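You operate a simulated robot arm through the tools that you are given. There is no shell and no other tool. Be economical: measure what you need, move in short steps, check, and stop when the job is done.

The job below is to be done with a simulated robot arm. You get a single attempt, and the scene is never put back.

Task
Level the end pipe with the jack till the level shows zero.
Fine: level on the saddle while you set it, jack locked again, level back on the shelf. Gas stays locked off, igniter isolated. Set down upright: digital level. Where these are worked on the way, their far stop is far enough and under half their travel is too little: jack lock.

It is judged by the outcome, as a careful person would: the job done as asked, and still so three seconds after it is handed in. It fails if anything else is knocked over, pushed out of place, dropped, spilled or broken.

Robot
A 7-joint arm with a two-finger parallel gripper, fixed in place. Base frame: the origin is at the foot of the arm, x ahead of it, y to its left, z up. Lengths are in mm, angles in degrees, forces in N, time in s.
Its first joint turns from -166.0 to 166.0 degrees. Payload 4.4 kg.
Tool frame: the origin (TCP) lies between the finger pads and is the grasp point; the fingertips stand 23 mm ahead of it; z points along the fingers, y is the line along which they close. Largest opening 94 mm; finger width 38, thickness 10; the body of the gripper, 54 by 96 mm, starts 39 mm behind the TCP.
Orientation is that of the tool frame in the base frame, as a unit quaternion [w, x, y, z]. With the fingers straight down and closing along the base's y, the tool's x points along the base's -x, its y along +y and its z along -z.

Tools
- The arm moves only by the tool move_arm. Its argument "moves" is one flat list of numbers, 7 for each row, row after row: the gripper command, from -1 (fully open) to 1 (shut), values between in proportion, then the shift along the tool's x, y, z in mm, then the turn, a rotation vector about the tool's x, y, z in degrees. In form: [jaw, x, y, z, rx, ry, rz, jaw, x, y, z, rx, ry, rz, ...]. A call has 1 to 12 rows; each row shifts and turns the commanded pose from where the row before left it, along the tool's axes as they then stand. Each row takes 0.2 s and may step no farther than 50 mm and 8.6 degrees from the row before; otherwise, or with a gripper value out of range, the whole call is refused. Where a pose cannot be reached the arm comes as near as it can. A force on the tool above 40 N (or 10 N above the force at the start of the call, whichever is more), or a blocked arm, ends the call early, and 0.2 s more pass. The fingers move at their own pace (about 72 mm/s each) and stop on an object; they squeeze with about 27 N. The grip force told is the motor's: it shows also when the fingers shut on nothing. Time passes only in rows, and 0.2 s behind the last, so rows that do not move let the fingers close. The reply holds the time, the measured pose of the TCP, the force on the tool along the base axes, the opening and the grip force, in the units named above and with some noise, with the torque about the TCP (base axes, N m) and any sound that the robot's microphone picked up.
- Cameras (640 x 400 px; columns grow to the right, rows downward): "scene" is fixed at [214.1, -641.9, 1417.9]; the picture's right is [0.54, -0.84, 0.00], its down [-0.36, -0.23, -0.91] and it looks along [0.76, 0.49, -0.42] (base axes); focal length 322 px, centre (320, 200). "wrist" rides on the gripper at [86, 16, -74] in the tool frame; the picture's right is [-0.18, 0.98, 0.00], its down [-0.58, -0.11, -0.81] and it looks along [-0.79, -0.15, 0.59] (tool axes); focal length 243 px, centre (320, 200). There is no depth. A picture from a camera that has moved, and an enlarged one, comes with that camera's place and axes in the base frame and with its lens. The place of the scene camera against the robot may be out by one fixed shift of up to 18 mm in any direction.
- capture(camera): a new picture of that camera. The clock stands still meanwhile.
- enlarge(camera, box): a new picture of the part [left, top, right, bottom] of that camera's present view, enlarged. The clock stands still meanwhile.
- close_job(): hands the job in; it is judged then, once.

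Work in short steps. Places have to be worked out from the pictures, the camera data and where the tool is seen: move nearer, look again, correct. Check each grasp and each placing, and mend what went wrong. You have 120 turns and 64 pictures in all, those below and enlarged ones among them. Open the gripper and draw the arm clear of the work before you hand the job in, unless the task says otherwise; then end with one line.

The tools are called as a command line: name --argument value ..., lists and objects as JSON in quotes. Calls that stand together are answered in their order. move_arm: Moves the arm, as the interface text tells. Its arguments: {"type":"object","properties":{"moves":{"type":"array"}},"required":["moves"]} The other tools are called the same way: capture (camera) takes a picture; enlarge (camera, box) takes an enlarged picture of a part of a camera's view; close_job () hands the job in.

At the start:

```text
t: 0.0
tool_pos: [801.9, 231.5, 1297.1]
tool_rot: [0.0, 0.0, 1.0, 0.0]
wrist_force: [0.0, 0.3, 0.1]
ft_torque: [0.01, -0.02, -0.01]
finger_gap: 93.9
gripper_force: 0.0
```

scene: 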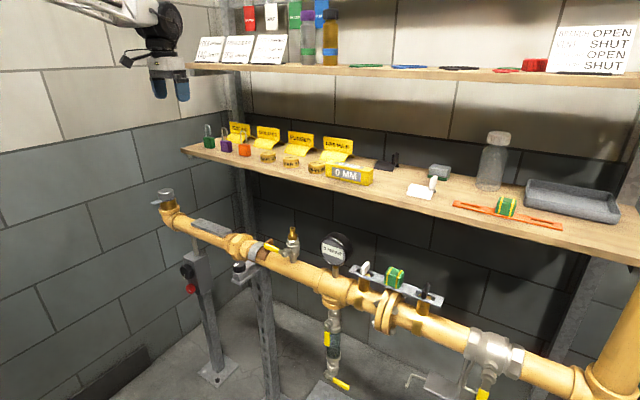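
wrist: 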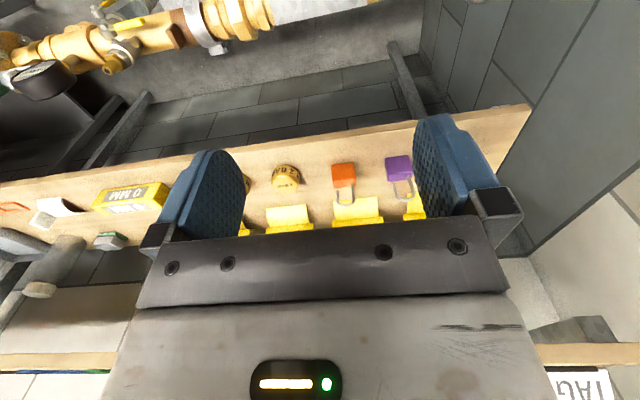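

I begin by looking closely at the pipe, jack and shelf in the scene view.

enlarge --camera "scene" --box '[140, 170, 300, 270]'

enlarge --camera "scene" --box '[150, 230, 310, 400]'

enlarge --camera "scene" --box '[180, 110, 380, 200]'

enlarge --camera "scene" --box '[300, 220, 560, 400]'

```text
4.00 times, centred on (220, 220) of scene
camera zoom: at [214.1, -641.9, 1417.9], right [0.54, -0.84, 0.0], down [-0.36, -0.23, -0.91], along [0.76, 0.49, -0.42], focal length 1287 px, centre (720, 120)
```

zoom: 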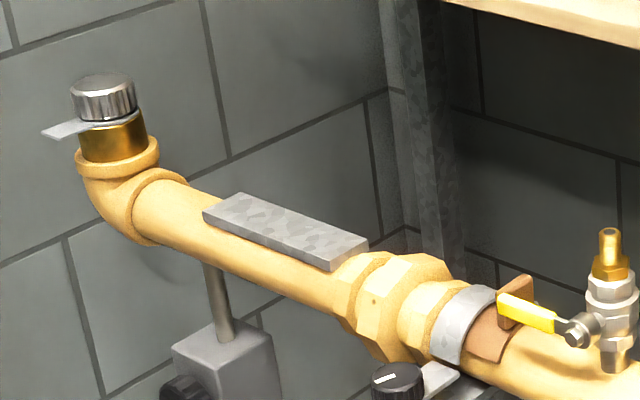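

```text
2.35 times, centred on (230, 315) of scene
camera zoom: at [214.1, -641.9, 1417.9], right [0.54, -0.84, 0.0], down [-0.36, -0.23, -0.91], along [0.76, 0.49, -0.42], focal length 757 px, centre (532, -71)
```

zoom: 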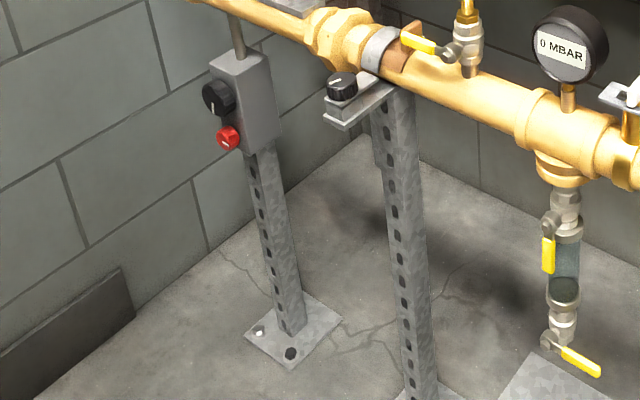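

```text
3.20 times, centred on (280, 155) of scene
camera zoom: at [214.1, -641.9, 1417.9], right [0.54, -0.84, 0.0], down [-0.36, -0.23, -0.91], along [0.76, 0.49, -0.42], focal length 1030 px, centre (448, 344)
```

zoom: 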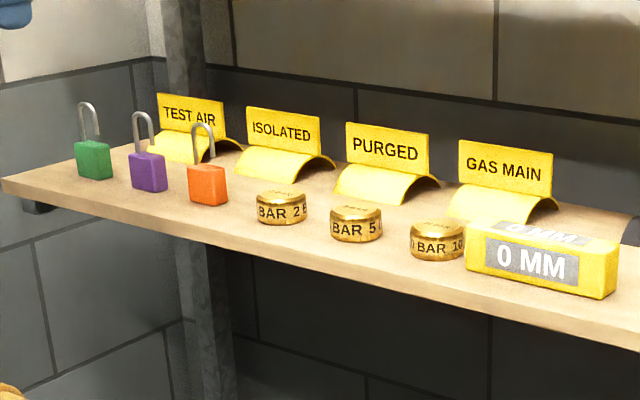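

```text
2.22 times, centred on (430, 310) of scene
camera zoom: at [214.1, -641.9, 1417.9], right [0.54, -0.84, 0.0], down [-0.36, -0.23, -0.91], along [0.76, 0.49, -0.42], focal length 715 px, centre (76, -44)
```

zoom: 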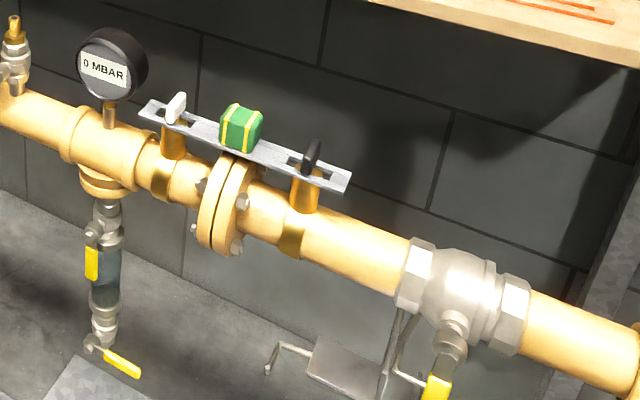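

The level sits near (1042, -214, 1070) on the shelf; the saddle lies near (830, 211, ~880). I back the tool toward the base for a better wrist view of the pipe and jack.

move_arm --moves '[-1, 50, 0, 0, 0, 0, 0, -1, 50, 0, 0, 0, 0, 0, -1, 50, 0, 0, 0, 0, 0, -1, 50, 0, 0, 0, 0, 0, -1, 0, 0, 40, 0, 0, 0]'

capture --camera "wrist"

```text
t: 1.2
tool_pos: [601.1, 233.1, 1256.2]
tool_rot: [0.0, -0.001, 1.0, 0.0]
wrist_force: [0.5, 0.0, 0.9]
ft_torque: [-0.01, 0.03, 0.04]
finger_gap: 94.2
gripper_force: 0.0
```

```text
57 pictures are left
camera wrist: at [513.7, 248.2, 1332.6], right [0.18, 0.98, 0.0], down [0.58, -0.11, 0.81], along [0.79, -0.15, -0.59], focal length 243 px, centre (320, 200)
```

wrist: 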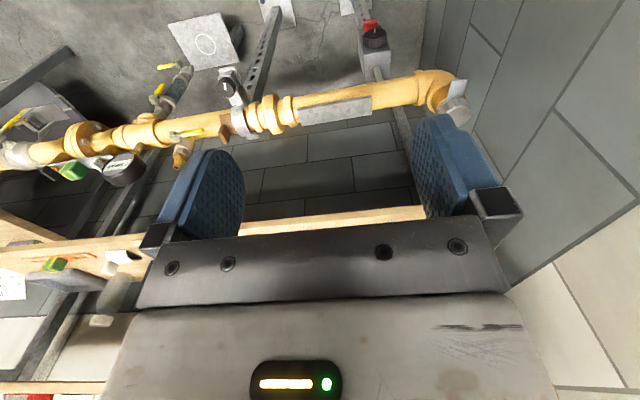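

The saddle, jack knob and red lock are in view. I enlarge for precise pixel positions.

enlarge --camera "wrist" --box '[210, 0, 490, 175]'

```text
2.29 times, centred on (350, 88) of wrist
camera zoom: at [513.7, 248.2, 1332.6], right [0.18, 0.98, 0.0], down [0.58, -0.11, 0.81], along [0.79, -0.15, -0.59], focal length 555 px, centre (251, 457)
```

zoom: 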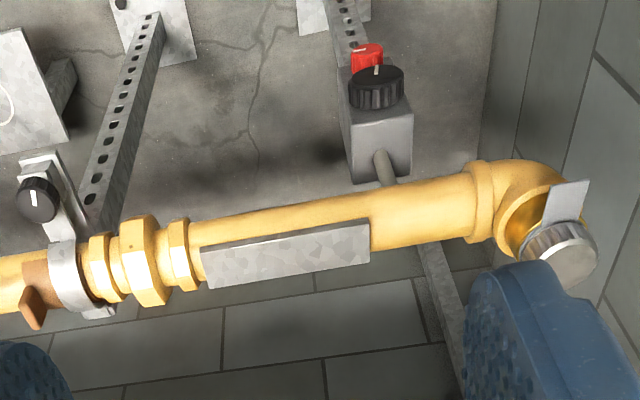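

Saddle top is about (840, 222, 845), roughly 168×48 mm, along y. I move toward the level, then turn the hand 90° so the fingers close across its width.

move_arm --moves '[-1, -20, -44, 0, 0, 0, 0, -1, -20, -44, 0, 0, 0, 0, -1, -20, -44, 0, 0, 0, 0, -1, -20, -44, 0, 0, 0, 0, -1, -20, -44, 0, 0, 0, 0, -1, -20, -44, 0, 0, 0, 0, -1, -20, -44, 0, 0, 0, 0, -1, -20, -44, 0, 0, 0, 0, -1, -20, -44, 0, 0, 0, 0, -1, -20, -44, 0, 0, 0, 0]'

move_arm --moves '[-1, 0, 0, 0, 0, 0, -8.5, -1, 0, 0, 0, 0, 0, -8.5, -1, 0, 0, 0, 0, 0, -8.5, -1, 0, 0, 0, 0, 0, -8.5, -1, 0, 0, 0, 0, 0, -8.5, -1, 0, 0, 0, 0, 0, -8.5, -1, 0, 0, 0, 0, 0, -8.5, -1, 0, 0, 0, 0, 0, -8.5, -1, 0, 0, 0, 0, 0, -8.5, -1, 0, 0, 0, 0, 0, -8.5, -1, 0, 0, 0, 0, 0, -5]'

capture --camera "wrist"

capture --camera "scene"

```text
t: 3.4
tool_pos: [800.4, -206.8, 1257.8]
tool_rot: [0.0, 0.0, 1.0, 0.0]
wrist_force: [-0.6, -0.6, 1.0]
ft_torque: [0.03, -0.01, -0.03]
finger_gap: 94.0
gripper_force: 0.0
```

```text
t: 5.8
tool_pos: [802.3, -206.9, 1256.0]
tool_rot: [0.0, 0.707, -0.707, 0.001]
wrist_force: [-0.1, 0.5, -0.1]
ft_torque: [0.01, -0.02, -0.02]
finger_gap: 94.0
gripper_force: 0.1
```

```text
55 pictures are left
camera wrist: at [785.3, -293.9, 1331.5], right [-0.98, 0.18, 0.0], down [0.11, 0.58, 0.81], along [0.15, 0.79, -0.59], focal length 243 px, centre (320, 200)
```

wrist: 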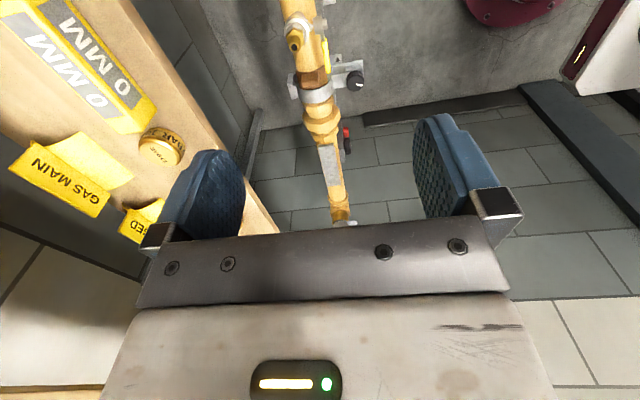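

```text
54 pictures are left
```

scene: 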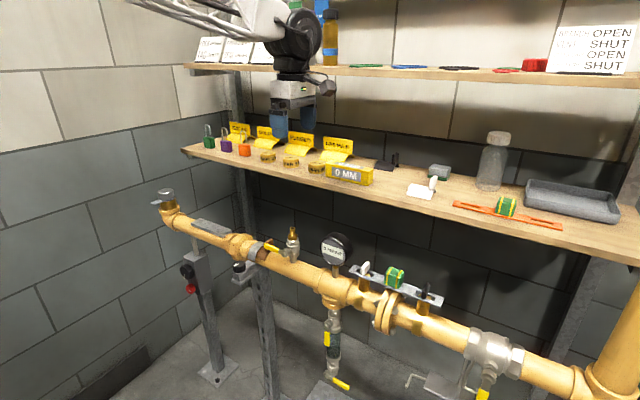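

The level's near end is at the left of the view. I move forward (+x) and a bit toward -y to see it whole.

move_arm --moves '[-1, 25, -40, 0, 0, 0, 0, -1, 25, -40, 0, 0, 0, 0, -1, 25, -40, 0, 0, 0, 0, -1, 25, -40, 0, 0, 0, 0]'

capture --camera "wrist"

```text
t: 6.8
tool_pos: [962.0, -309.1, 1259.6]
tool_rot: [0.0, -0.707, 0.707, 0.0]
wrist_force: [-0.4, -0.2, 1.4]
ft_torque: [-0.02, -0.01, -0.01]
finger_gap: 93.9
gripper_force: 0.1
```

```text
53 pictures are left
camera wrist: at [945.8, -395.5, 1335.3], right [-0.98, 0.18, 0.0], down [0.11, 0.58, 0.81], along [0.15, 0.79, -0.59], focal length 243 px, centre (320, 200)
```

wrist: 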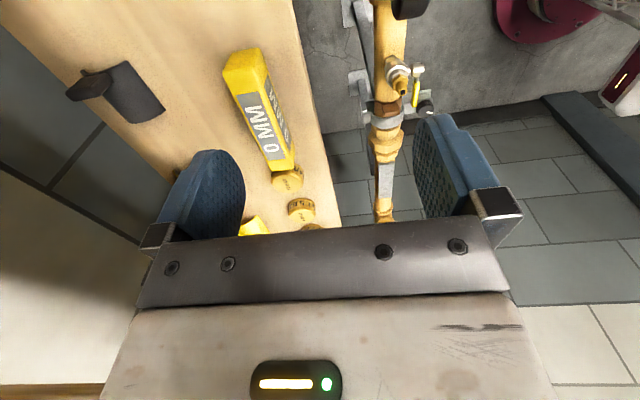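

Level fully visible; enlarge for its corners.

enlarge --camera "wrist" --box '[200, 30, 340, 200]'

```text
2.35 times, centred on (270, 115) of wrist
camera zoom: at [945.8, -395.5, 1335.3], right [-0.98, 0.18, 0.0], down [0.11, 0.58, 0.81], along [0.15, 0.79, -0.59], focal length 571 px, centre (438, 400)
```

zoom: 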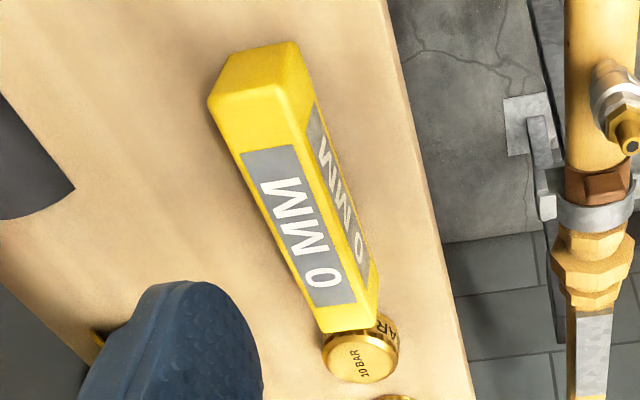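

Level top centre is about (1052, -217, ~1078), about 37×148 mm, aligned with y. I move over it and part way down, then check.

move_arm --moves '[-1, -46, -20, 0, 0, 0, 0, -1, -46, -20, 0, 0, 0, 0, -1, 0, -25, 20, 0, 0, 0, -1, 0, -25, 20, 0, 0, 0, -1, 0, 0, 30, 0, 0, 0]'

capture --camera "wrist"

enlarge --camera "scene" --box '[260, 60, 460, 200]'

```text
refused: row 1 steps farther than a row can; nothing moved
```

```text
51 pictures are left
camera wrist: at [945.8, -395.5, 1335.3], right [-0.98, 0.18, 0.0], down [0.11, 0.58, 0.81], along [0.15, 0.79, -0.59], focal length 243 px, centre (320, 200)
```

wrist: 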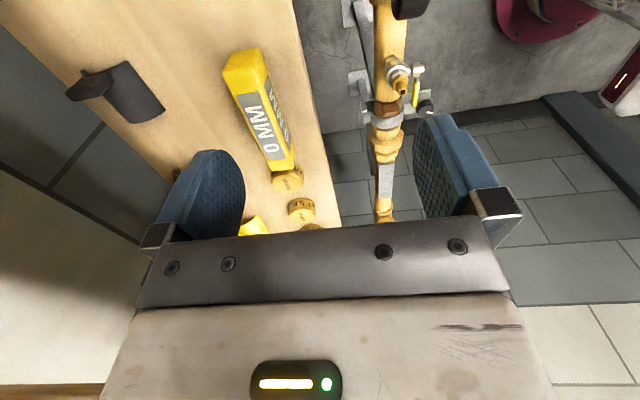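

```text
2.86 times, centred on (360, 130) of scene
camera zoom: at [214.1, -641.9, 1417.9], right [0.54, -0.84, 0.0], down [-0.36, -0.23, -0.91], along [0.76, 0.49, -0.42], focal length 920 px, centre (206, 400)
```

zoom: 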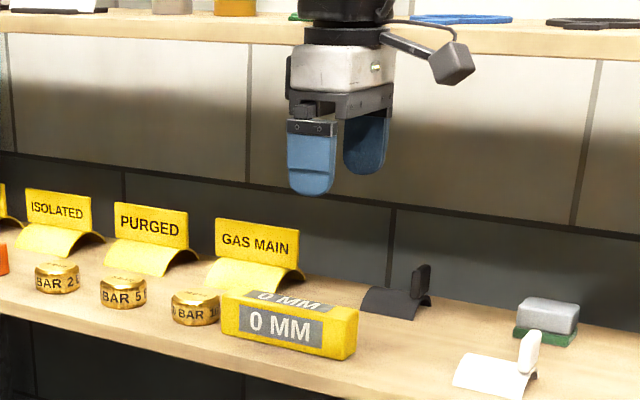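

A row was too long by a hair (50.2 mm); same move in smaller steps.

move_arm --moves '[-1, -40, -20, 0, 0, 0, 0, -1, -40, -20, 0, 0, 0, 0, -1, -12, -25, 20, 0, 0, 0, -1, 0, -25, 20, 0, 0, 0, -1, 0, 0, 30, 0, 0, 0]'

capture --camera "wrist"

enlarge --camera "scene" --box '[260, 60, 460, 200]'

```text
t: 8.2
tool_pos: [1036.4, -215.4, 1233.2]
tool_rot: [0.011, -0.706, 0.708, -0.016]
wrist_force: [0.6, -1.0, 0.1]
ft_torque: [-0.01, -0.05, -0.03]
finger_gap: 94.1
gripper_force: 0.1
stopped in row 5: the arm was blocked; the commanded pose is now the measured one
```

```text
49 pictures are left
camera wrist: at [1017.2, -301.3, 1308.3], right [-0.98, 0.19, -0.04], down [0.08, 0.59, 0.8], along [0.17, 0.79, -0.59], focal length 243 px, centre (320, 200)
```

wrist: 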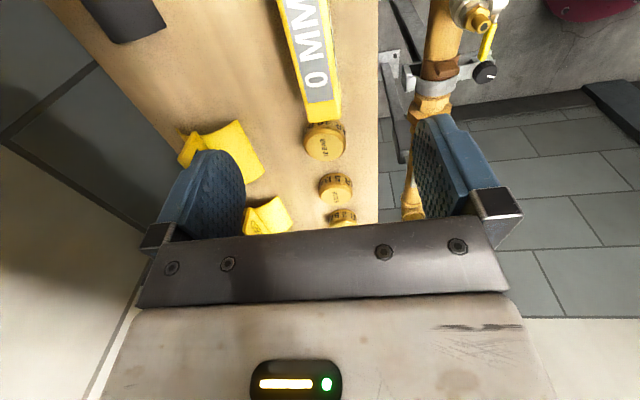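

```text
2.86 times, centred on (360, 130) of scene
camera zoom: at [214.1, -641.9, 1417.9], right [0.54, -0.84, 0.0], down [-0.36, -0.23, -0.91], along [0.76, 0.49, -0.42], focal length 920 px, centre (206, 400)
```

zoom: 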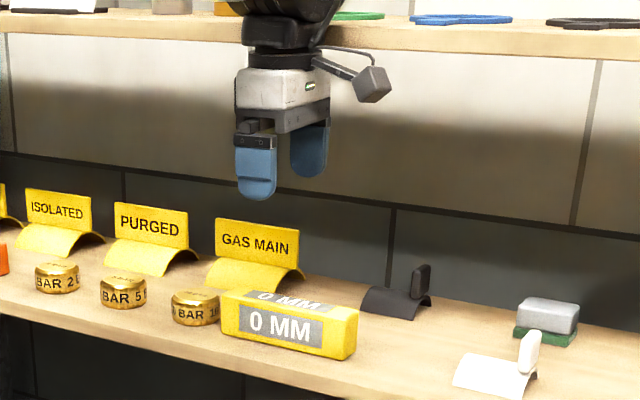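

No contact force and the hand has tilted ~2°, so this is a reach limit, not a touch. I pull back a little, straighten and descend to find how far the arm reaches at shelf height.

move_arm --moves '[-1, 0, 36, 0, 0, 0, 0, -1, 0, 0, 0, 0.5, -2.1, 0, -1, 0, 0, 45, 0, 0, 0, -1, 0, 0, 45, 0, 0, 0, -1, 0, 0, 0, 0, 0, 0]'

```text
t: 9.4
tool_pos: [1013.4, -215.3, 1136.2]
tool_rot: [0.026, -0.706, 0.708, -0.007]
wrist_force: [0.7, -0.4, 0.1]
ft_torque: [-0.01, 0.01, 0.0]
finger_gap: 94.2
gripper_force: 0.1
```

Tilt error works out to about +2.7° about tool x and -1.5° about tool y. I correct that and edge outward at this height to probe the reach.

move_arm --moves '[-1, 0, 0, 0, -2.7, 1.5, 0, -1, 0, -15, 0, 0, 0, 0, -1, 0, -15, 0, 0, 0, 0, -1, 0, 0, 0, 0, 0, 0]'

```text
t: 10.4
tool_pos: [1036.6, -214.9, 1134.1]
tool_rot: [-0.001, -0.705, 0.709, 0.003]
wrist_force: [-0.2, -0.7, 0.7]
ft_torque: [-0.01, -0.01, 0.0]
finger_gap: 94.0
gripper_force: 0.0
```

Good: the arm reaches x=1036 vertical at z=1134, so lower is easier. I go on outward to x≈1056.

move_arm --moves '[-1, 0, -10, 0, 0, 0, 0, -1, 0, -8, 0, 0, 0, 0, -1, 0, 0, 0, 0, 0, 0]'

capture --camera "wrist"

enlarge --camera "scene" --box '[260, 80, 420, 200]'

```text
t: 11.4
tool_pos: [1034.8, -214.1, 1134.5]
tool_rot: [-0.006, -0.704, 0.71, 0.011]
wrist_force: [-0.4, -0.5, 0.2]
ft_torque: [0.0, 0.01, 0.0]
finger_gap: 94.0
gripper_force: 0.1
stopped in row 3: the arm was blocked; the commanded pose is now the measured one
```

```text
47 pictures are left
camera wrist: at [1018.8, -301.3, 1209.2], right [-0.98, 0.19, 0.02], down [0.13, 0.57, 0.81], along [0.14, 0.8, -0.59], focal length 243 px, centre (320, 200)
```

wrist: 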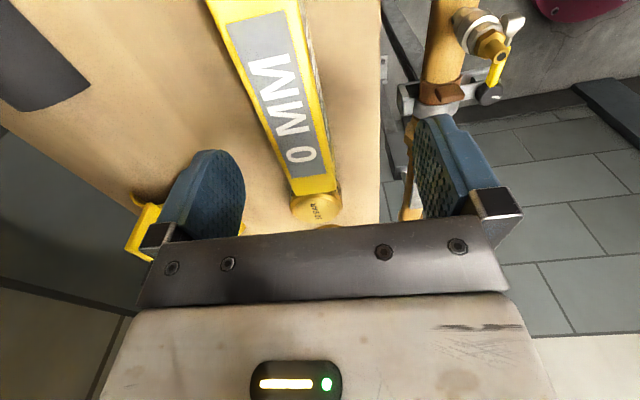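

```text
3.33 times, centred on (340, 140) of scene
camera zoom: at [214.1, -641.9, 1417.9], right [0.54, -0.84, 0.0], down [-0.36, -0.23, -0.91], along [0.76, 0.49, -0.42], focal length 1073 px, centre (253, 400)
```

zoom: 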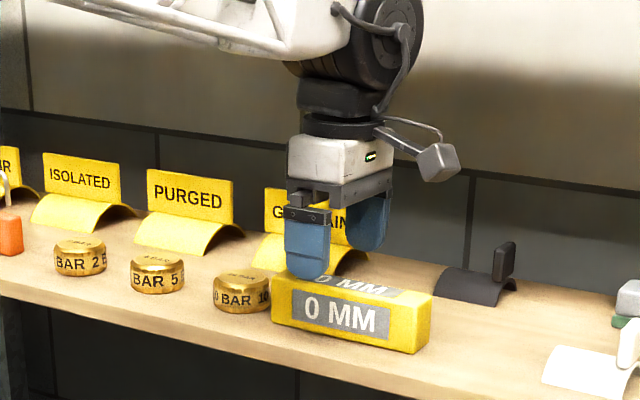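

The two views now agree on the level's top at z≈1100, centre x≈1045, y≈-230, so the jaws (94 open) straddle it even from x≈1032. I straighten and descend to z≈1105 in small steps.

move_arm --moves '[-1, 0, 3, 0, 1.4, 0.4, -0.5, -1, 0, 0, 15, 0, 0, 0, -1, 0, 0, 14, 0, 0, 0, -1, 0, 0, 0, 0, 0, 0]'

enlarge --camera "scene" --box '[290, 120, 390, 190]'

capture --camera "wrist"

```text
t: 12.4
tool_pos: [1042.8, -214.1, 1094.9]
tool_rot: [0.001, 0.708, -0.706, -0.002]
wrist_force: [0.0, -0.7, 0.5]
ft_torque: [-0.01, 0.0, -0.03]
finger_gap: 94.1
gripper_force: 0.1
```

```text
5.71 times, centred on (340, 155) of scene
camera zoom: at [214.1, -641.9, 1417.9], right [0.54, -0.84, 0.0], down [-0.36, -0.23, -0.91], along [0.76, 0.49, -0.42], focal length 1839 px, centre (206, 457)
```

zoom: 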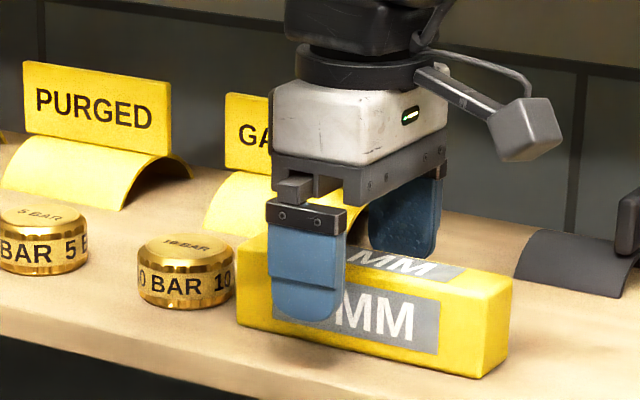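

```text
44 pictures are left
camera wrist: at [1027.1, -301.6, 1169.9], right [-0.98, 0.18, 0.0], down [0.11, 0.58, 0.81], along [0.14, 0.79, -0.59], focal length 243 px, centre (320, 200)
```

wrist: 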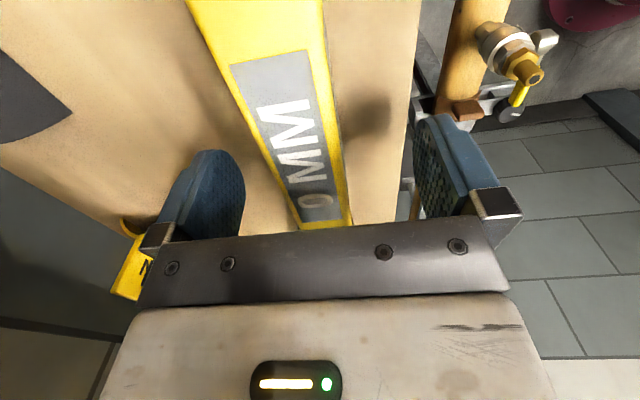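

The jaws straddle the level but sit about 25 mm toward its +y end. I shift -y by 20 and descend 6 mm before closing.

move_arm --moves '[-1, 10, 0, 0, 0, 0, 0, -1, 10, 0, 0, 0, 0, 0, -1, 0, 0, 6, 0, 0, 0, -1, 0, 0, 0, 0, 0, 0]'

enlarge --camera "scene" --box '[290, 120, 390, 190]'

```text
t: 13.4
tool_pos: [1042.1, -234.4, 1089.7]
tool_rot: [0.0, 0.708, -0.707, -0.002]
wrist_force: [-0.2, -0.3, 0.1]
ft_torque: [0.0, 0.04, 0.03]
finger_gap: 94.1
gripper_force: 0.0
```

```text
5.71 times, centred on (340, 155) of scene
camera zoom: at [214.1, -641.9, 1417.9], right [0.54, -0.84, 0.0], down [-0.36, -0.23, -0.91], along [0.76, 0.49, -0.42], focal length 1839 px, centre (206, 457)
```

zoom: 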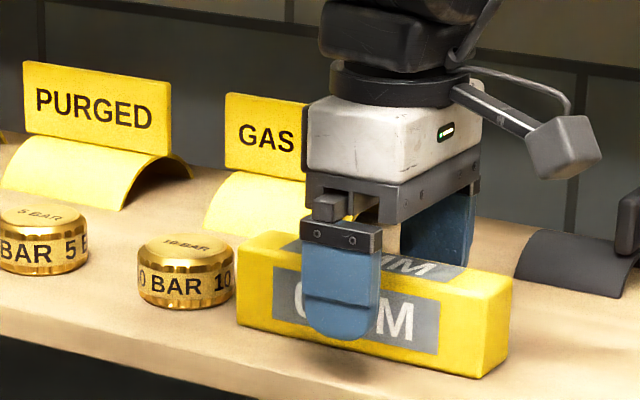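

Centred now. I close in stages and hold.

move_arm --moves '[-0.3, 0, 0, 0, 0, 0, 0, 0.0, 0, 0, 0, 0, 0, 0, 0.1, 0, 0, 0, 0, 0, 0, 0.2, 0, 0, 0, 0, 0, 0, 0.3, 0, 0, 0, 0, 0, 0, 1, 0, 0, 0, 0, 0, 0, 1, 0, 0, 0, 0, 0, 0, 1, 0, 0, 0, 0, 0, 0]'

```text
t: 15.2
tool_pos: [1042.8, -235.3, 1089.7]
tool_rot: [0.0, 0.708, -0.706, -0.002]
wrist_force: [-0.3, 0.0, 0.4]
ft_torque: [0.03, -0.03, 0.0]
finger_gap: 35.4
gripper_force: 27.6
```

Gripped at 35 mm width. I lift, drawing back slightly, and check.

move_arm --moves '[1, 0, 2, -10, 0, 0, 0, 1, 0, 5, -12, 0, 0, 0, 1, 0, 10, -20, 0, 0, 0, 1, 0, 30, -20, 0, 0, 0, 1, 0, 40, -10, 0, 0, 0, 1, 0, 40, 0, 0, 0, 0, 1, 0, 0, 0, 0, 0, 0]'

enlarge --camera "scene" --box '[260, 80, 440, 200]'

```text
t: 16.8
tool_pos: [913.2, -234.1, 1161.4]
tool_rot: [0.0, 0.708, -0.706, -0.002]
wrist_force: [0.1, -0.5, -1.1]
ft_torque: [-0.03, -0.02, 0.01]
finger_gap: 35.6
gripper_force: 27.4
```

```text
3.33 times, centred on (350, 140) of scene
camera zoom: at [214.1, -641.9, 1417.9], right [0.54, -0.84, 0.0], down [-0.36, -0.23, -0.91], along [0.76, 0.49, -0.42], focal length 1073 px, centre (220, 400)
```

zoom: 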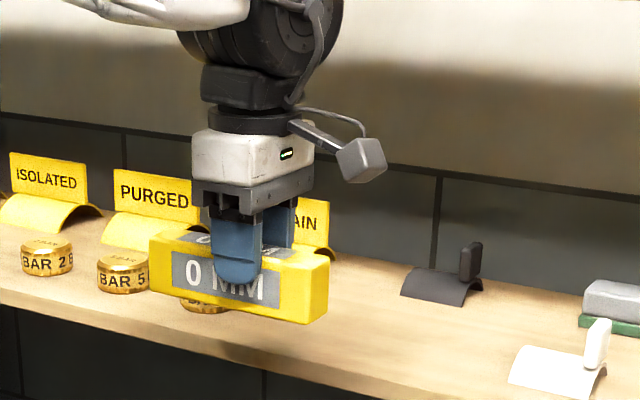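

Level held upright. I carry it over the saddle at x≈840, y≈222, staying high.

move_arm --moves '[1, -35, 25, 0, 0, 0, 0, 1, -38, 25, 0, 0, 0, 0, 1, -38, 23, 0, 0, 0, 0, 1, -45, 0, 0, 0, 0, 0, 1, -45, 0, 0, 0, 0, 0, 1, -45, 0, 0, 0, 0, 0, 1, -45, 0, 0, 0, 0, 0, 1, -45, 0, 0, 0, 0, 0, 1, -45, 0, 0, 0, 0, 0, 1, -45, 0, 0, 0, 0, 0, 1, -30, 0, 0, 0, 0, 0, 1, 0, 0, 45, 0, 0, 0]'

move_arm --moves '[1, 0, 0, 45, 0, 0, 0, 1, 0, 0, 40, 0, 0, 0, 1, 0, 0, 0, 0, 0, 0]'

capture --camera "wrist"

enlarge --camera "scene" --box '[130, 120, 310, 240]'

```text
t: 19.4
tool_pos: [839.7, 221.1, 1117.5]
tool_rot: [-0.001, 0.708, -0.706, -0.001]
wrist_force: [0.8, -0.3, -0.6]
ft_torque: [-0.01, 0.0, 0.03]
finger_gap: 35.4
gripper_force: 26.8
```

```text
t: 20.2
tool_pos: [839.9, 219.6, 1031.3]
tool_rot: [0.001, 0.708, -0.706, -0.001]
wrist_force: [0.7, 0.0, -2.1]
ft_torque: [-0.02, 0.0, -0.04]
finger_gap: 35.7
gripper_force: 26.9
```

```text
41 pictures are left
camera wrist: at [824.1, 133.7, 1107.0], right [-0.98, 0.18, 0.0], down [0.11, 0.58, 0.81], along [0.14, 0.79, -0.59], focal length 243 px, centre (320, 200)
```

wrist: 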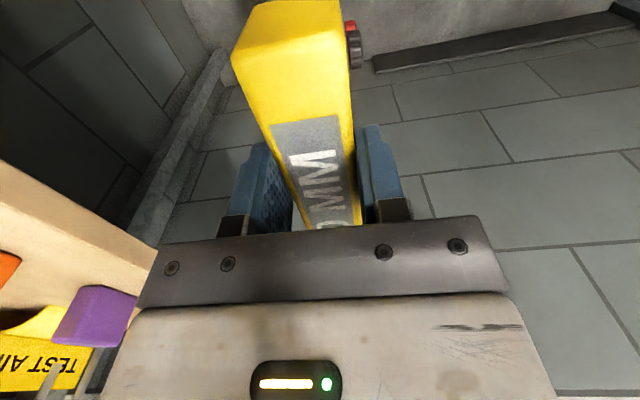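

```text
3.33 times, centred on (220, 180) of scene
camera zoom: at [214.1, -641.9, 1417.9], right [0.54, -0.84, 0.0], down [-0.36, -0.23, -0.91], along [0.76, 0.49, -0.42], focal length 1073 px, centre (653, 267)
```

zoom: 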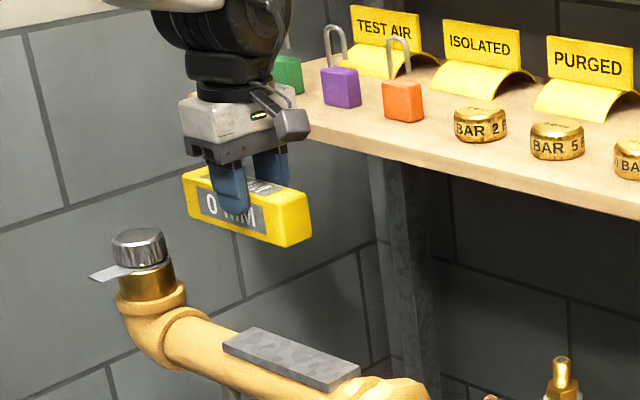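

I lower to about 30 mm above the estimated saddle top and compare in the scene view.

move_arm --moves '[1, 0, 0, 40, 0, 0, 0, 1, 0, 0, 40, 0, 0, 0, 1, 0, 0, 30, 0, 0, 0, 1, 0, 0, 10, 0, 0, 0, 1, 0, 0, 0, 0, 0, 0]'

enlarge --camera "scene" --box '[150, 160, 270, 250]'

capture --camera "wrist"

```text
t: 21.4
tool_pos: [839.9, 222.2, 912.1]
tool_rot: [0.001, 0.707, -0.707, -0.003]
wrist_force: [0.6, 0.5, -1.5]
ft_torque: [-0.03, -0.02, -0.01]
finger_gap: 35.8
gripper_force: 27.4
```

```text
4.44 times, centred on (210, 205) of scene
camera zoom: at [214.1, -641.9, 1417.9], right [0.54, -0.84, 0.0], down [-0.36, -0.23, -0.91], along [0.76, 0.49, -0.42], focal length 1430 px, centre (809, 178)
```

zoom: 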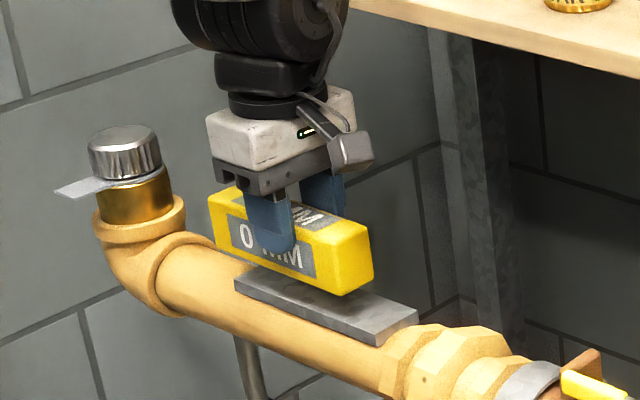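

```text
38 pictures are left
camera wrist: at [824.3, 134.8, 986.6], right [-0.98, 0.18, 0.0], down [0.11, 0.58, 0.81], along [0.14, 0.79, -0.59], focal length 243 px, centre (320, 200)
```

wrist: 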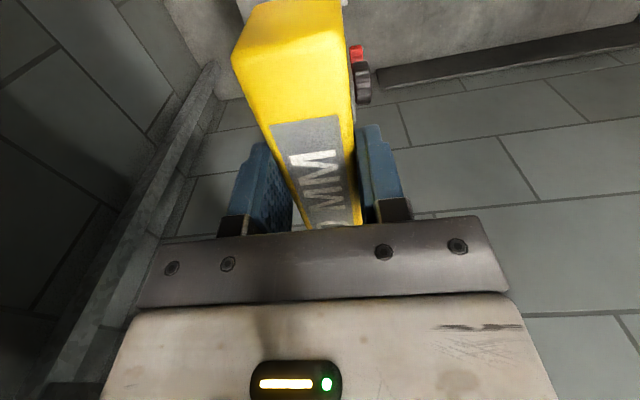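

I need finer pixel measurement of the level bottom edge versus the saddle.

enlarge --camera "scene" --box '[184, 190, 248, 240]'

```text
8.00 times, centred on (216, 215) of scene
camera zoom: at [214.1, -641.9, 1417.9], right [0.54, -0.84, 0.0], down [-0.36, -0.23, -0.91], along [0.76, 0.49, -0.42], focal length 2575 px, centre (1152, 80)
```

zoom: 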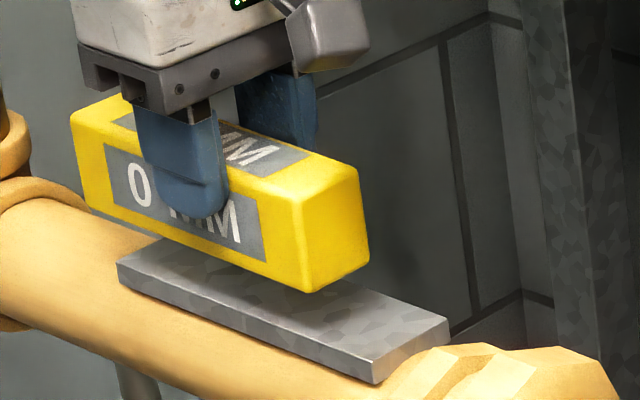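

Finer measurement shows I hold the level only by its top ~19 mm (bottom ≈47 mm below TCP), and the saddle is about 10 mm further in +x and ~14 mm toward -y. I correct, lower 14 mm and look again.

move_arm --moves '[1, 7, -5, 0, 0, 0, 0, 1, 7, -4, 0, 0, 0, 0, 1, 0, 0, 7, 0, 0, 0, 1, 0, 0, 7, 0, 0, 0, 1, 0, 0, 0, 0, 0, 0]'

enlarge --camera "scene" --box '[184, 190, 248, 240]'

```text
t: 22.6
tool_pos: [849.7, 206.5, 898.6]
tool_rot: [0.001, 0.708, -0.706, -0.002]
wrist_force: [0.0, -0.8, -1.9]
ft_torque: [-0.03, 0.01, 0.02]
finger_gap: 35.8
gripper_force: 27.2
```

```text
8.00 times, centred on (216, 215) of scene
camera zoom: at [214.1, -641.9, 1417.9], right [0.54, -0.84, 0.0], down [-0.36, -0.23, -0.91], along [0.76, 0.49, -0.42], focal length 2575 px, centre (1152, 80)
```

zoom: 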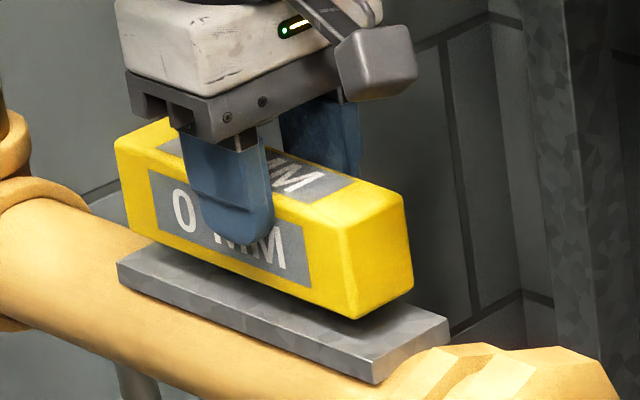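

Nearly centred; about 14 mm to go. I lower in small steps watching for contact force.

move_arm --moves '[1, 1, -1, 4, 0, 0, 0, 1, 1, 0, 4, 0, 0, 0, 1, 0, 0, 3, 0, 0, 0, 1, 0, 0, 0, 0, 0, 0]'

move_arm --moves '[1, 0, 0, 2, 0, 0, 0, 1, 0, 0, 0, 0, 0, 0]'

enlarge --camera "scene" --box '[184, 190, 248, 240]'

```text
t: 23.6
tool_pos: [850.1, 205.9, 887.4]
tool_rot: [0.0, 0.708, -0.707, -0.002]
wrist_force: [0.5, 0.2, -1.4]
ft_torque: [-0.01, -0.01, 0.02]
finger_gap: 35.9
gripper_force: 27.0
```

```text
t: 24.2
tool_pos: [849.5, 206.2, 886.6]
tool_rot: [-0.001, 0.708, -0.707, -0.001]
wrist_force: [-1.7, -1.7, 8.0]
ft_torque: [-0.63, 0.01, -0.14]
finger_gap: 35.8
gripper_force: 27.0
```

```text
8.00 times, centred on (216, 215) of scene
camera zoom: at [214.1, -641.9, 1417.9], right [0.54, -0.84, 0.0], down [-0.36, -0.23, -0.91], along [0.76, 0.49, -0.42], focal length 2575 px, centre (1152, 80)
```

zoom: 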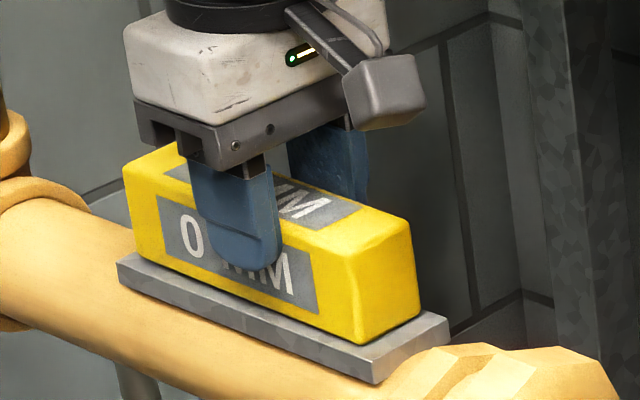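

Contact at the saddle (8 N, first at the -y end as the pipe is not yet level). I open gently.

move_arm --moves '[0.2, 0, 0, 0, 0, 0, 0, 0.1, 0, 0, 0, 0, 0, 0, -0.3, 0, 0, 0, 0, 0, 0, -0.9, 0, 0, 0, 0, 0, 0, -0.9, 0, 0, 0, 0, 0, 0]'

move_arm --moves '[-0.9, 0, 0, -20, 0, 0, 0, -0.9, 0, 0, -40, 0, 0, 0, -0.9, 0, 0, -40, 0, 0, 0, -0.9, 0, 0, -40, 0, 0, 0, -0.9, 0, 0, 0, 0, 0, 0]'

enlarge --camera "scene" --box '[180, 185, 250, 240]'

capture --camera "wrist"

```text
t: 25.4
tool_pos: [849.5, 205.8, 884.8]
tool_rot: [0.001, 0.708, -0.706, -0.002]
wrist_force: [0.0, -0.4, 0.1]
ft_torque: [-0.03, -0.03, 0.02]
finger_gap: 89.3
gripper_force: 0.1
```

```text
t: 26.6
tool_pos: [853.4, 208.0, 1023.9]
tool_rot: [0.0, 0.708, -0.707, -0.002]
wrist_force: [-0.5, 0.0, -0.3]
ft_torque: [0.01, -0.02, -0.03]
finger_gap: 89.3
gripper_force: 0.0
```

```text
7.27 times, centred on (215, 212) of scene
camera zoom: at [214.1, -641.9, 1417.9], right [0.54, -0.84, 0.0], down [-0.36, -0.23, -0.91], along [0.76, 0.49, -0.42], focal length 2341 px, centre (1084, 109)
```

zoom: 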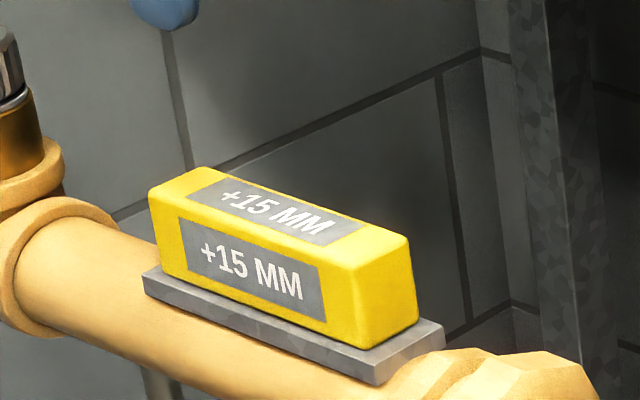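

```text
33 pictures are left
camera wrist: at [836.9, 121.5, 1098.9], right [-0.98, 0.18, 0.0], down [0.11, 0.58, 0.81], along [0.14, 0.79, -0.59], focal length 243 px, centre (320, 200)
```

wrist: 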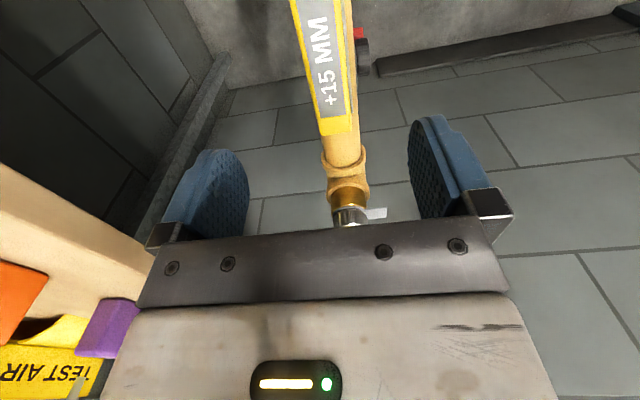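

The level sits on the saddle and reads +15 MM. Next I retreat toward the base and turn the hand to point forward (+x) for the jack knobs.

move_arm --moves '[-0.9, 0, 48, 0, 0, 0, 0, -0.9, 0, 48, 0, 0, 0, 0, -0.9, 0, 48, 0, 0, 0, 0, -0.9, 0, 48, 0, 0, 0, 0, -0.9, 0, 48, 0, 0, 0, 0, -0.9, 0, 48, 0, 0, 0, 0, -0.9, 0, 48, 0, 0, 0, 0, -0.9, -42, 0, 0, 0, 0, 0, -0.9, -42, 0, 0, 0, 0, 0, -0.9, -42, 0, 0, 0, 0, 0]'

move_arm --moves '[-0.9, 0, 0, 0, 0, 0, 8.5, -0.9, 0, 0, 0, 0, 0, 8.5, -0.9, 0, 0, 0, 0, 0, 8.5, -0.9, 0, 0, 0, 0, 0, 8.5, -0.9, 0, 0, 0, 0, 0, 8.5, -0.9, 0, 0, 0, 0, 0, 8.5, -0.9, 0, 0, 0, 0, 0, 8.5, -0.9, 0, 0, 0, 0, 0, 8.5, -0.9, 0, 0, 0, 0, 0, 8.5, -0.9, 0, 0, 0, 0, 0, 8.5, -0.9, 0, 0, 0, 0, 0, 5]'

move_arm --moves '[-0.9, 0, 0, 0, 0, -8.5, 0, -0.9, 0, 0, 0, 0, -8.5, 0, -0.9, 0, 0, 0, 0, -8.5, 0, -0.9, 0, 0, 0, 0, -8.5, 0, -0.9, 0, 0, 0, 0, -8.5, 0, -0.9, 0, 0, 0, 0, -8.5, 0, -0.9, 0, 0, 0, 0, -8.5, 0, -0.9, 0, 0, 0, 0, -8.5, 0, -0.9, 0, 0, 0, 0, -8.5, 0, -0.9, 0, 0, 0, 0, -8.5, 0, -0.9, 0, 0, 0, 0, -5, 0]'

```text
t: 28.8
tool_pos: [515.2, 327.9, 1024.7]
tool_rot: [0.0, -0.707, 0.707, 0.001]
wrist_force: [0.3, 0.5, -0.3]
ft_torque: [-0.04, 0.02, 0.01]
finger_gap: 89.2
gripper_force: 0.2
```

```text
t: 31.2
tool_pos: [514.2, 329.6, 1026.7]
tool_rot: [-0.001, 0.0, 1.0, 0.0]
wrist_force: [-0.5, -0.3, 0.4]
ft_torque: [0.01, 0.01, -0.01]
finger_gap: 89.3
gripper_force: 0.0
```

```text
t: 33.6
tool_pos: [514.6, 330.6, 1026.5]
tool_rot: [0.707, -0.002, 0.707, 0.002]
wrist_force: [0.7, -1.2, -0.1]
ft_torque: [0.0, -0.01, 0.01]
finger_gap: 89.4
gripper_force: 0.0
```

The hand now points forward (tool x = down, y = +y, z = +x). I go down to knob height and look.

move_arm --moves '[-0.9, 48, 0, 0, 0, 0, 0, -0.9, 48, 0, 0, 0, 0, 0, -0.9, 48, 0, 0, 0, 0, 0, -0.9, 48, 0, 0, 0, 0, 0, -0.9, 48, 0, 0, 0, 0, 0, -0.9, 48, 0, 0, 0, 0, 0, -0.9, 48, 0, 0, 0, 0, 0, -0.9, 40, 0, 0, 0, 0, 0, -0.9, 0, 0, 0, 0, 0, 0]'

capture --camera "wrist"

capture --camera "scene"

```text
t: 35.6
tool_pos: [511.7, 330.6, 647.8]
tool_rot: [0.706, -0.001, 0.709, 0.002]
wrist_force: [0.5, 0.2, -0.3]
ft_torque: [-0.03, 0.0, -0.01]
finger_gap: 89.3
gripper_force: 0.0
```

```text
32 pictures are left
camera wrist: at [436.9, 347.0, 563.2], right [0.0, 0.98, 0.18], down [-0.8, -0.11, 0.58], along [0.59, -0.15, 0.79], focal length 243 px, centre (320, 200)
```

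wrist: 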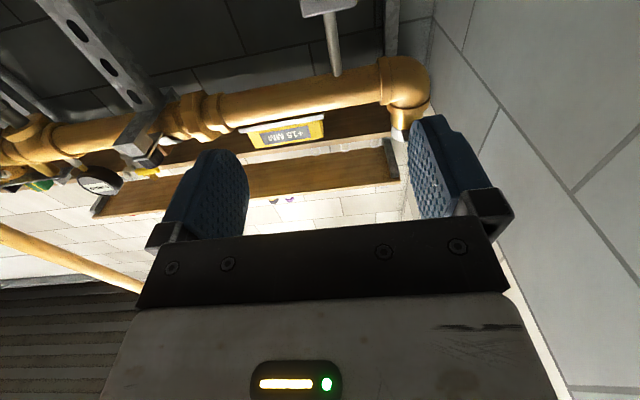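

```text
31 pictures are left
```

scene: 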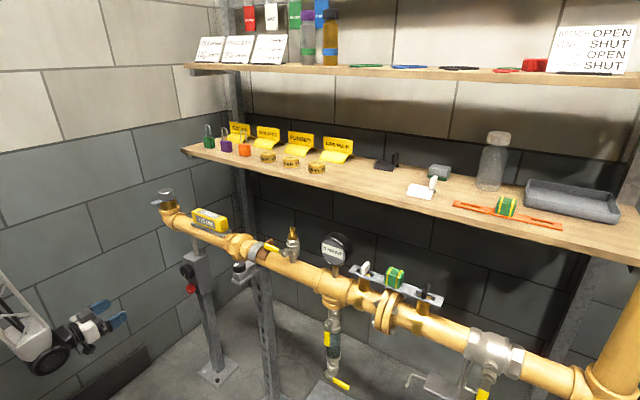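

The camera sits below and looks up, so I go lower and closer to see the knobs in front of the fingers.

move_arm --moves '[-0.9, 45, 0, 0, 0, 0, 0, -0.9, 45, 0, 0, 0, 0, 0, -0.9, 0, 0, 45, 0, 0, 0, -0.9, 0, 0, 45, 0, 0, 0, -0.9, 0, 0, 10, 0, 0, 0, -0.9, 0, 0, 0, 0, 0, 0]'

capture --camera "wrist"

enlarge --camera "scene" --box '[120, 230, 280, 330]'

```text
t: 37.0
tool_pos: [622.1, 344.6, 570.4]
tool_rot: [0.706, -0.002, 0.708, 0.002]
wrist_force: [-0.4, 0.4, 0.1]
ft_torque: [0.03, -0.01, -0.02]
finger_gap: 89.2
gripper_force: 0.2
out of reach, approached as far as the arm can: row 2
```

```text
30 pictures are left
camera wrist: at [546.7, 360.3, 485.2], right [0.0, 0.98, 0.19], down [-0.8, -0.11, 0.58], along [0.59, -0.15, 0.79], focal length 243 px, centre (320, 200)
```

wrist: 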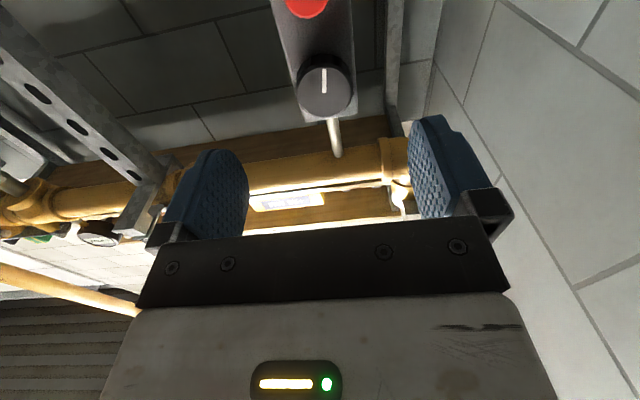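

```text
4.00 times, centred on (200, 280) of scene
camera zoom: at [214.1, -641.9, 1417.9], right [0.54, -0.84, 0.0], down [-0.36, -0.23, -0.91], along [0.76, 0.49, -0.42], focal length 1287 px, centre (800, -120)
```

zoom: 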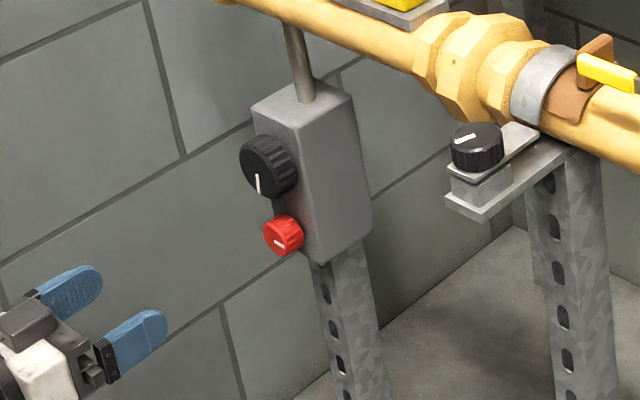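

Triangulated: black jack knob ≈ (793, 339, 623), ~58 mm; red lock ≈ (788, 338, 549), ~40 mm, both facing -x. I approach the red lock's axis and look.

move_arm --moves '[-0.9, 10, -3, 30, 0, 0, 0, -0.9, 10, -3, 30, 0, 0, 0, -0.9, 0, 0, 30, 0, 0, 0, -0.9, 0, 0, 0, 0, 0, 0]'

capture --camera "wrist"

enlarge --camera "scene" --box '[120, 230, 280, 330]'

```text
t: 38.0
tool_pos: [710.1, 338.5, 550.2]
tool_rot: [0.706, 0.0, 0.708, 0.001]
wrist_force: [0.2, 0.0, -0.5]
ft_torque: [0.0, 0.0, -0.03]
finger_gap: 89.3
gripper_force: 0.1
```

```text
28 pictures are left
camera wrist: at [636.5, 354.4, 465.1], right [0.0, 0.98, 0.18], down [-0.8, -0.11, 0.58], along [0.59, -0.15, 0.79], focal length 243 px, centre (320, 200)
```

wrist: 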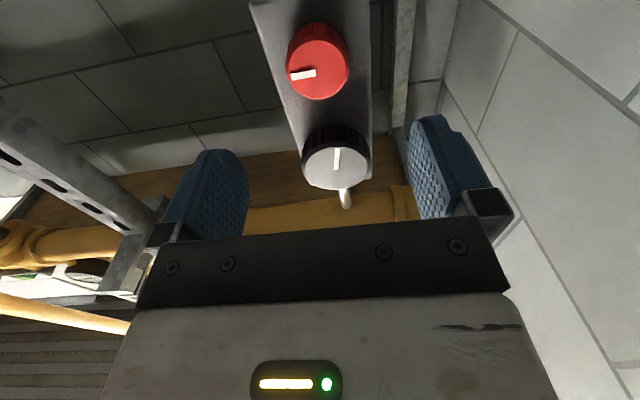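

```text
4.00 times, centred on (200, 280) of scene
camera zoom: at [214.1, -641.9, 1417.9], right [0.54, -0.84, 0.0], down [-0.36, -0.23, -0.91], along [0.76, 0.49, -0.42], focal length 1287 px, centre (800, -120)
```

zoom: 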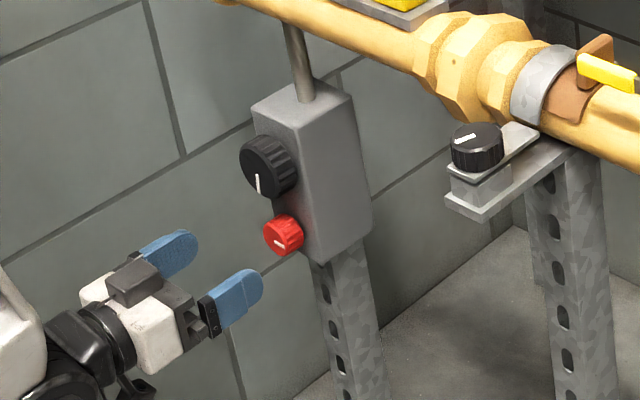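

Refined: red face ≈ (789, 340, 536), black face ≈ (788, 340, 620). I line up on red and advance so the fingertips surround it.

move_arm --moves '[-0.9, 14, 1.5, 0, 0, 0, 0, -0.9, 0, 0, 25, 0, 0, 0, -0.9, 0, 0, 25, 0, 0, 0, -0.9, 0, 0, 18, 0, 0, 0, -0.9, 0, 0, 0, 0, 0, 0]'

capture --camera "wrist"

enlarge --camera "scene" --box '[140, 240, 240, 320]'

```text
t: 39.2
tool_pos: [779.5, 339.5, 536.1]
tool_rot: [0.706, -0.001, 0.708, 0.002]
wrist_force: [0.3, -0.5, -1.1]
ft_torque: [0.03, 0.03, -0.01]
finger_gap: 89.3
gripper_force: 0.1
```

```text
26 pictures are left
camera wrist: at [704.6, 355.4, 450.9], right [0.0, 0.98, 0.18], down [-0.8, -0.11, 0.58], along [0.59, -0.15, 0.79], focal length 243 px, centre (320, 200)
```

wrist: 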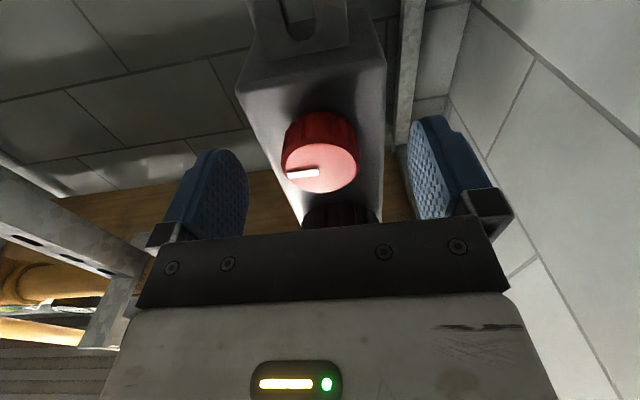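

```text
5.00 times, centred on (190, 280) of scene
camera zoom: at [214.1, -641.9, 1417.9], right [0.54, -0.84, 0.0], down [-0.36, -0.23, -0.91], along [0.76, 0.49, -0.42], focal length 1609 px, centre (970, -200)
```

zoom: 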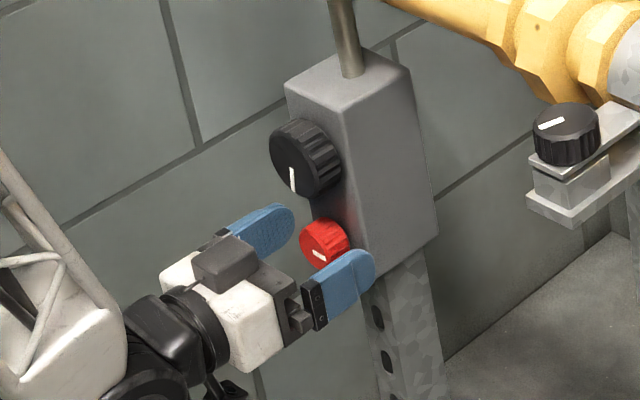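

Red face now at (785, 340, 533). I adjust 3 mm down, advance 6 mm and close on it.

move_arm --moves '[-0.9, 3, 0.5, 6, 0, 0, 0, 0, 0, 0, 0, 0, 0, 0, 0.3, 0, 0, 0, 0, 0, 0, 1, 0, 0, 0, 0, 0, 0, 1, 0, 0, 0, 0, 0, 0, 1, 0, 0, 0, 0, 0, 0]'

```text
t: 40.6
tool_pos: [786.6, 340.0, 534.1]
tool_rot: [0.706, 0.0, 0.708, 0.001]
wrist_force: [3.7, -3.5, 0.8]
ft_torque: [-0.01, -0.02, -0.46]
finger_gap: 37.9
gripper_force: 44.8
```

Gripped at 38 mm. The pointer is at 3 o'clock seen from the front; I try counter-clockwise (tool -rz) gently and watch the torque.

move_arm --moves '[1, 0, 0, 0, 0, 0, -6, 1, 0, 0, 0, 0, 0, -6, 1, 0, 0, 0, 0, 0, -6, 1, 0, 0, 0, 0, 0, 0]'

enlarge --camera "wrist" --box '[200, 80, 440, 230]'

```text
t: 41.6
tool_pos: [785.4, 339.6, 532.7]
tool_rot: [0.698, -0.112, 0.699, -0.109]
wrist_force: [-16.6, -10.3, 18.5]
ft_torque: [0.01, 0.25, -0.56]
finger_gap: 38.0
gripper_force: 45.2
```

```text
2.67 times, centred on (320, 155) of wrist
camera zoom: at [710.2, 327.8, 446.8], right [0.0, 0.99, -0.13], down [-0.8, 0.07, 0.59], along [0.59, 0.1, 0.8], focal length 647 px, centre (320, 320)
```

zoom: 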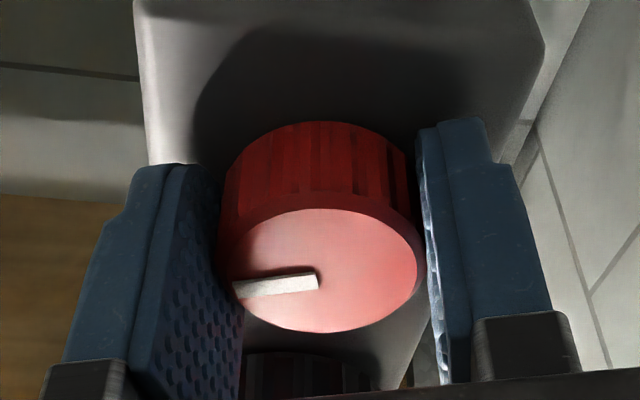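

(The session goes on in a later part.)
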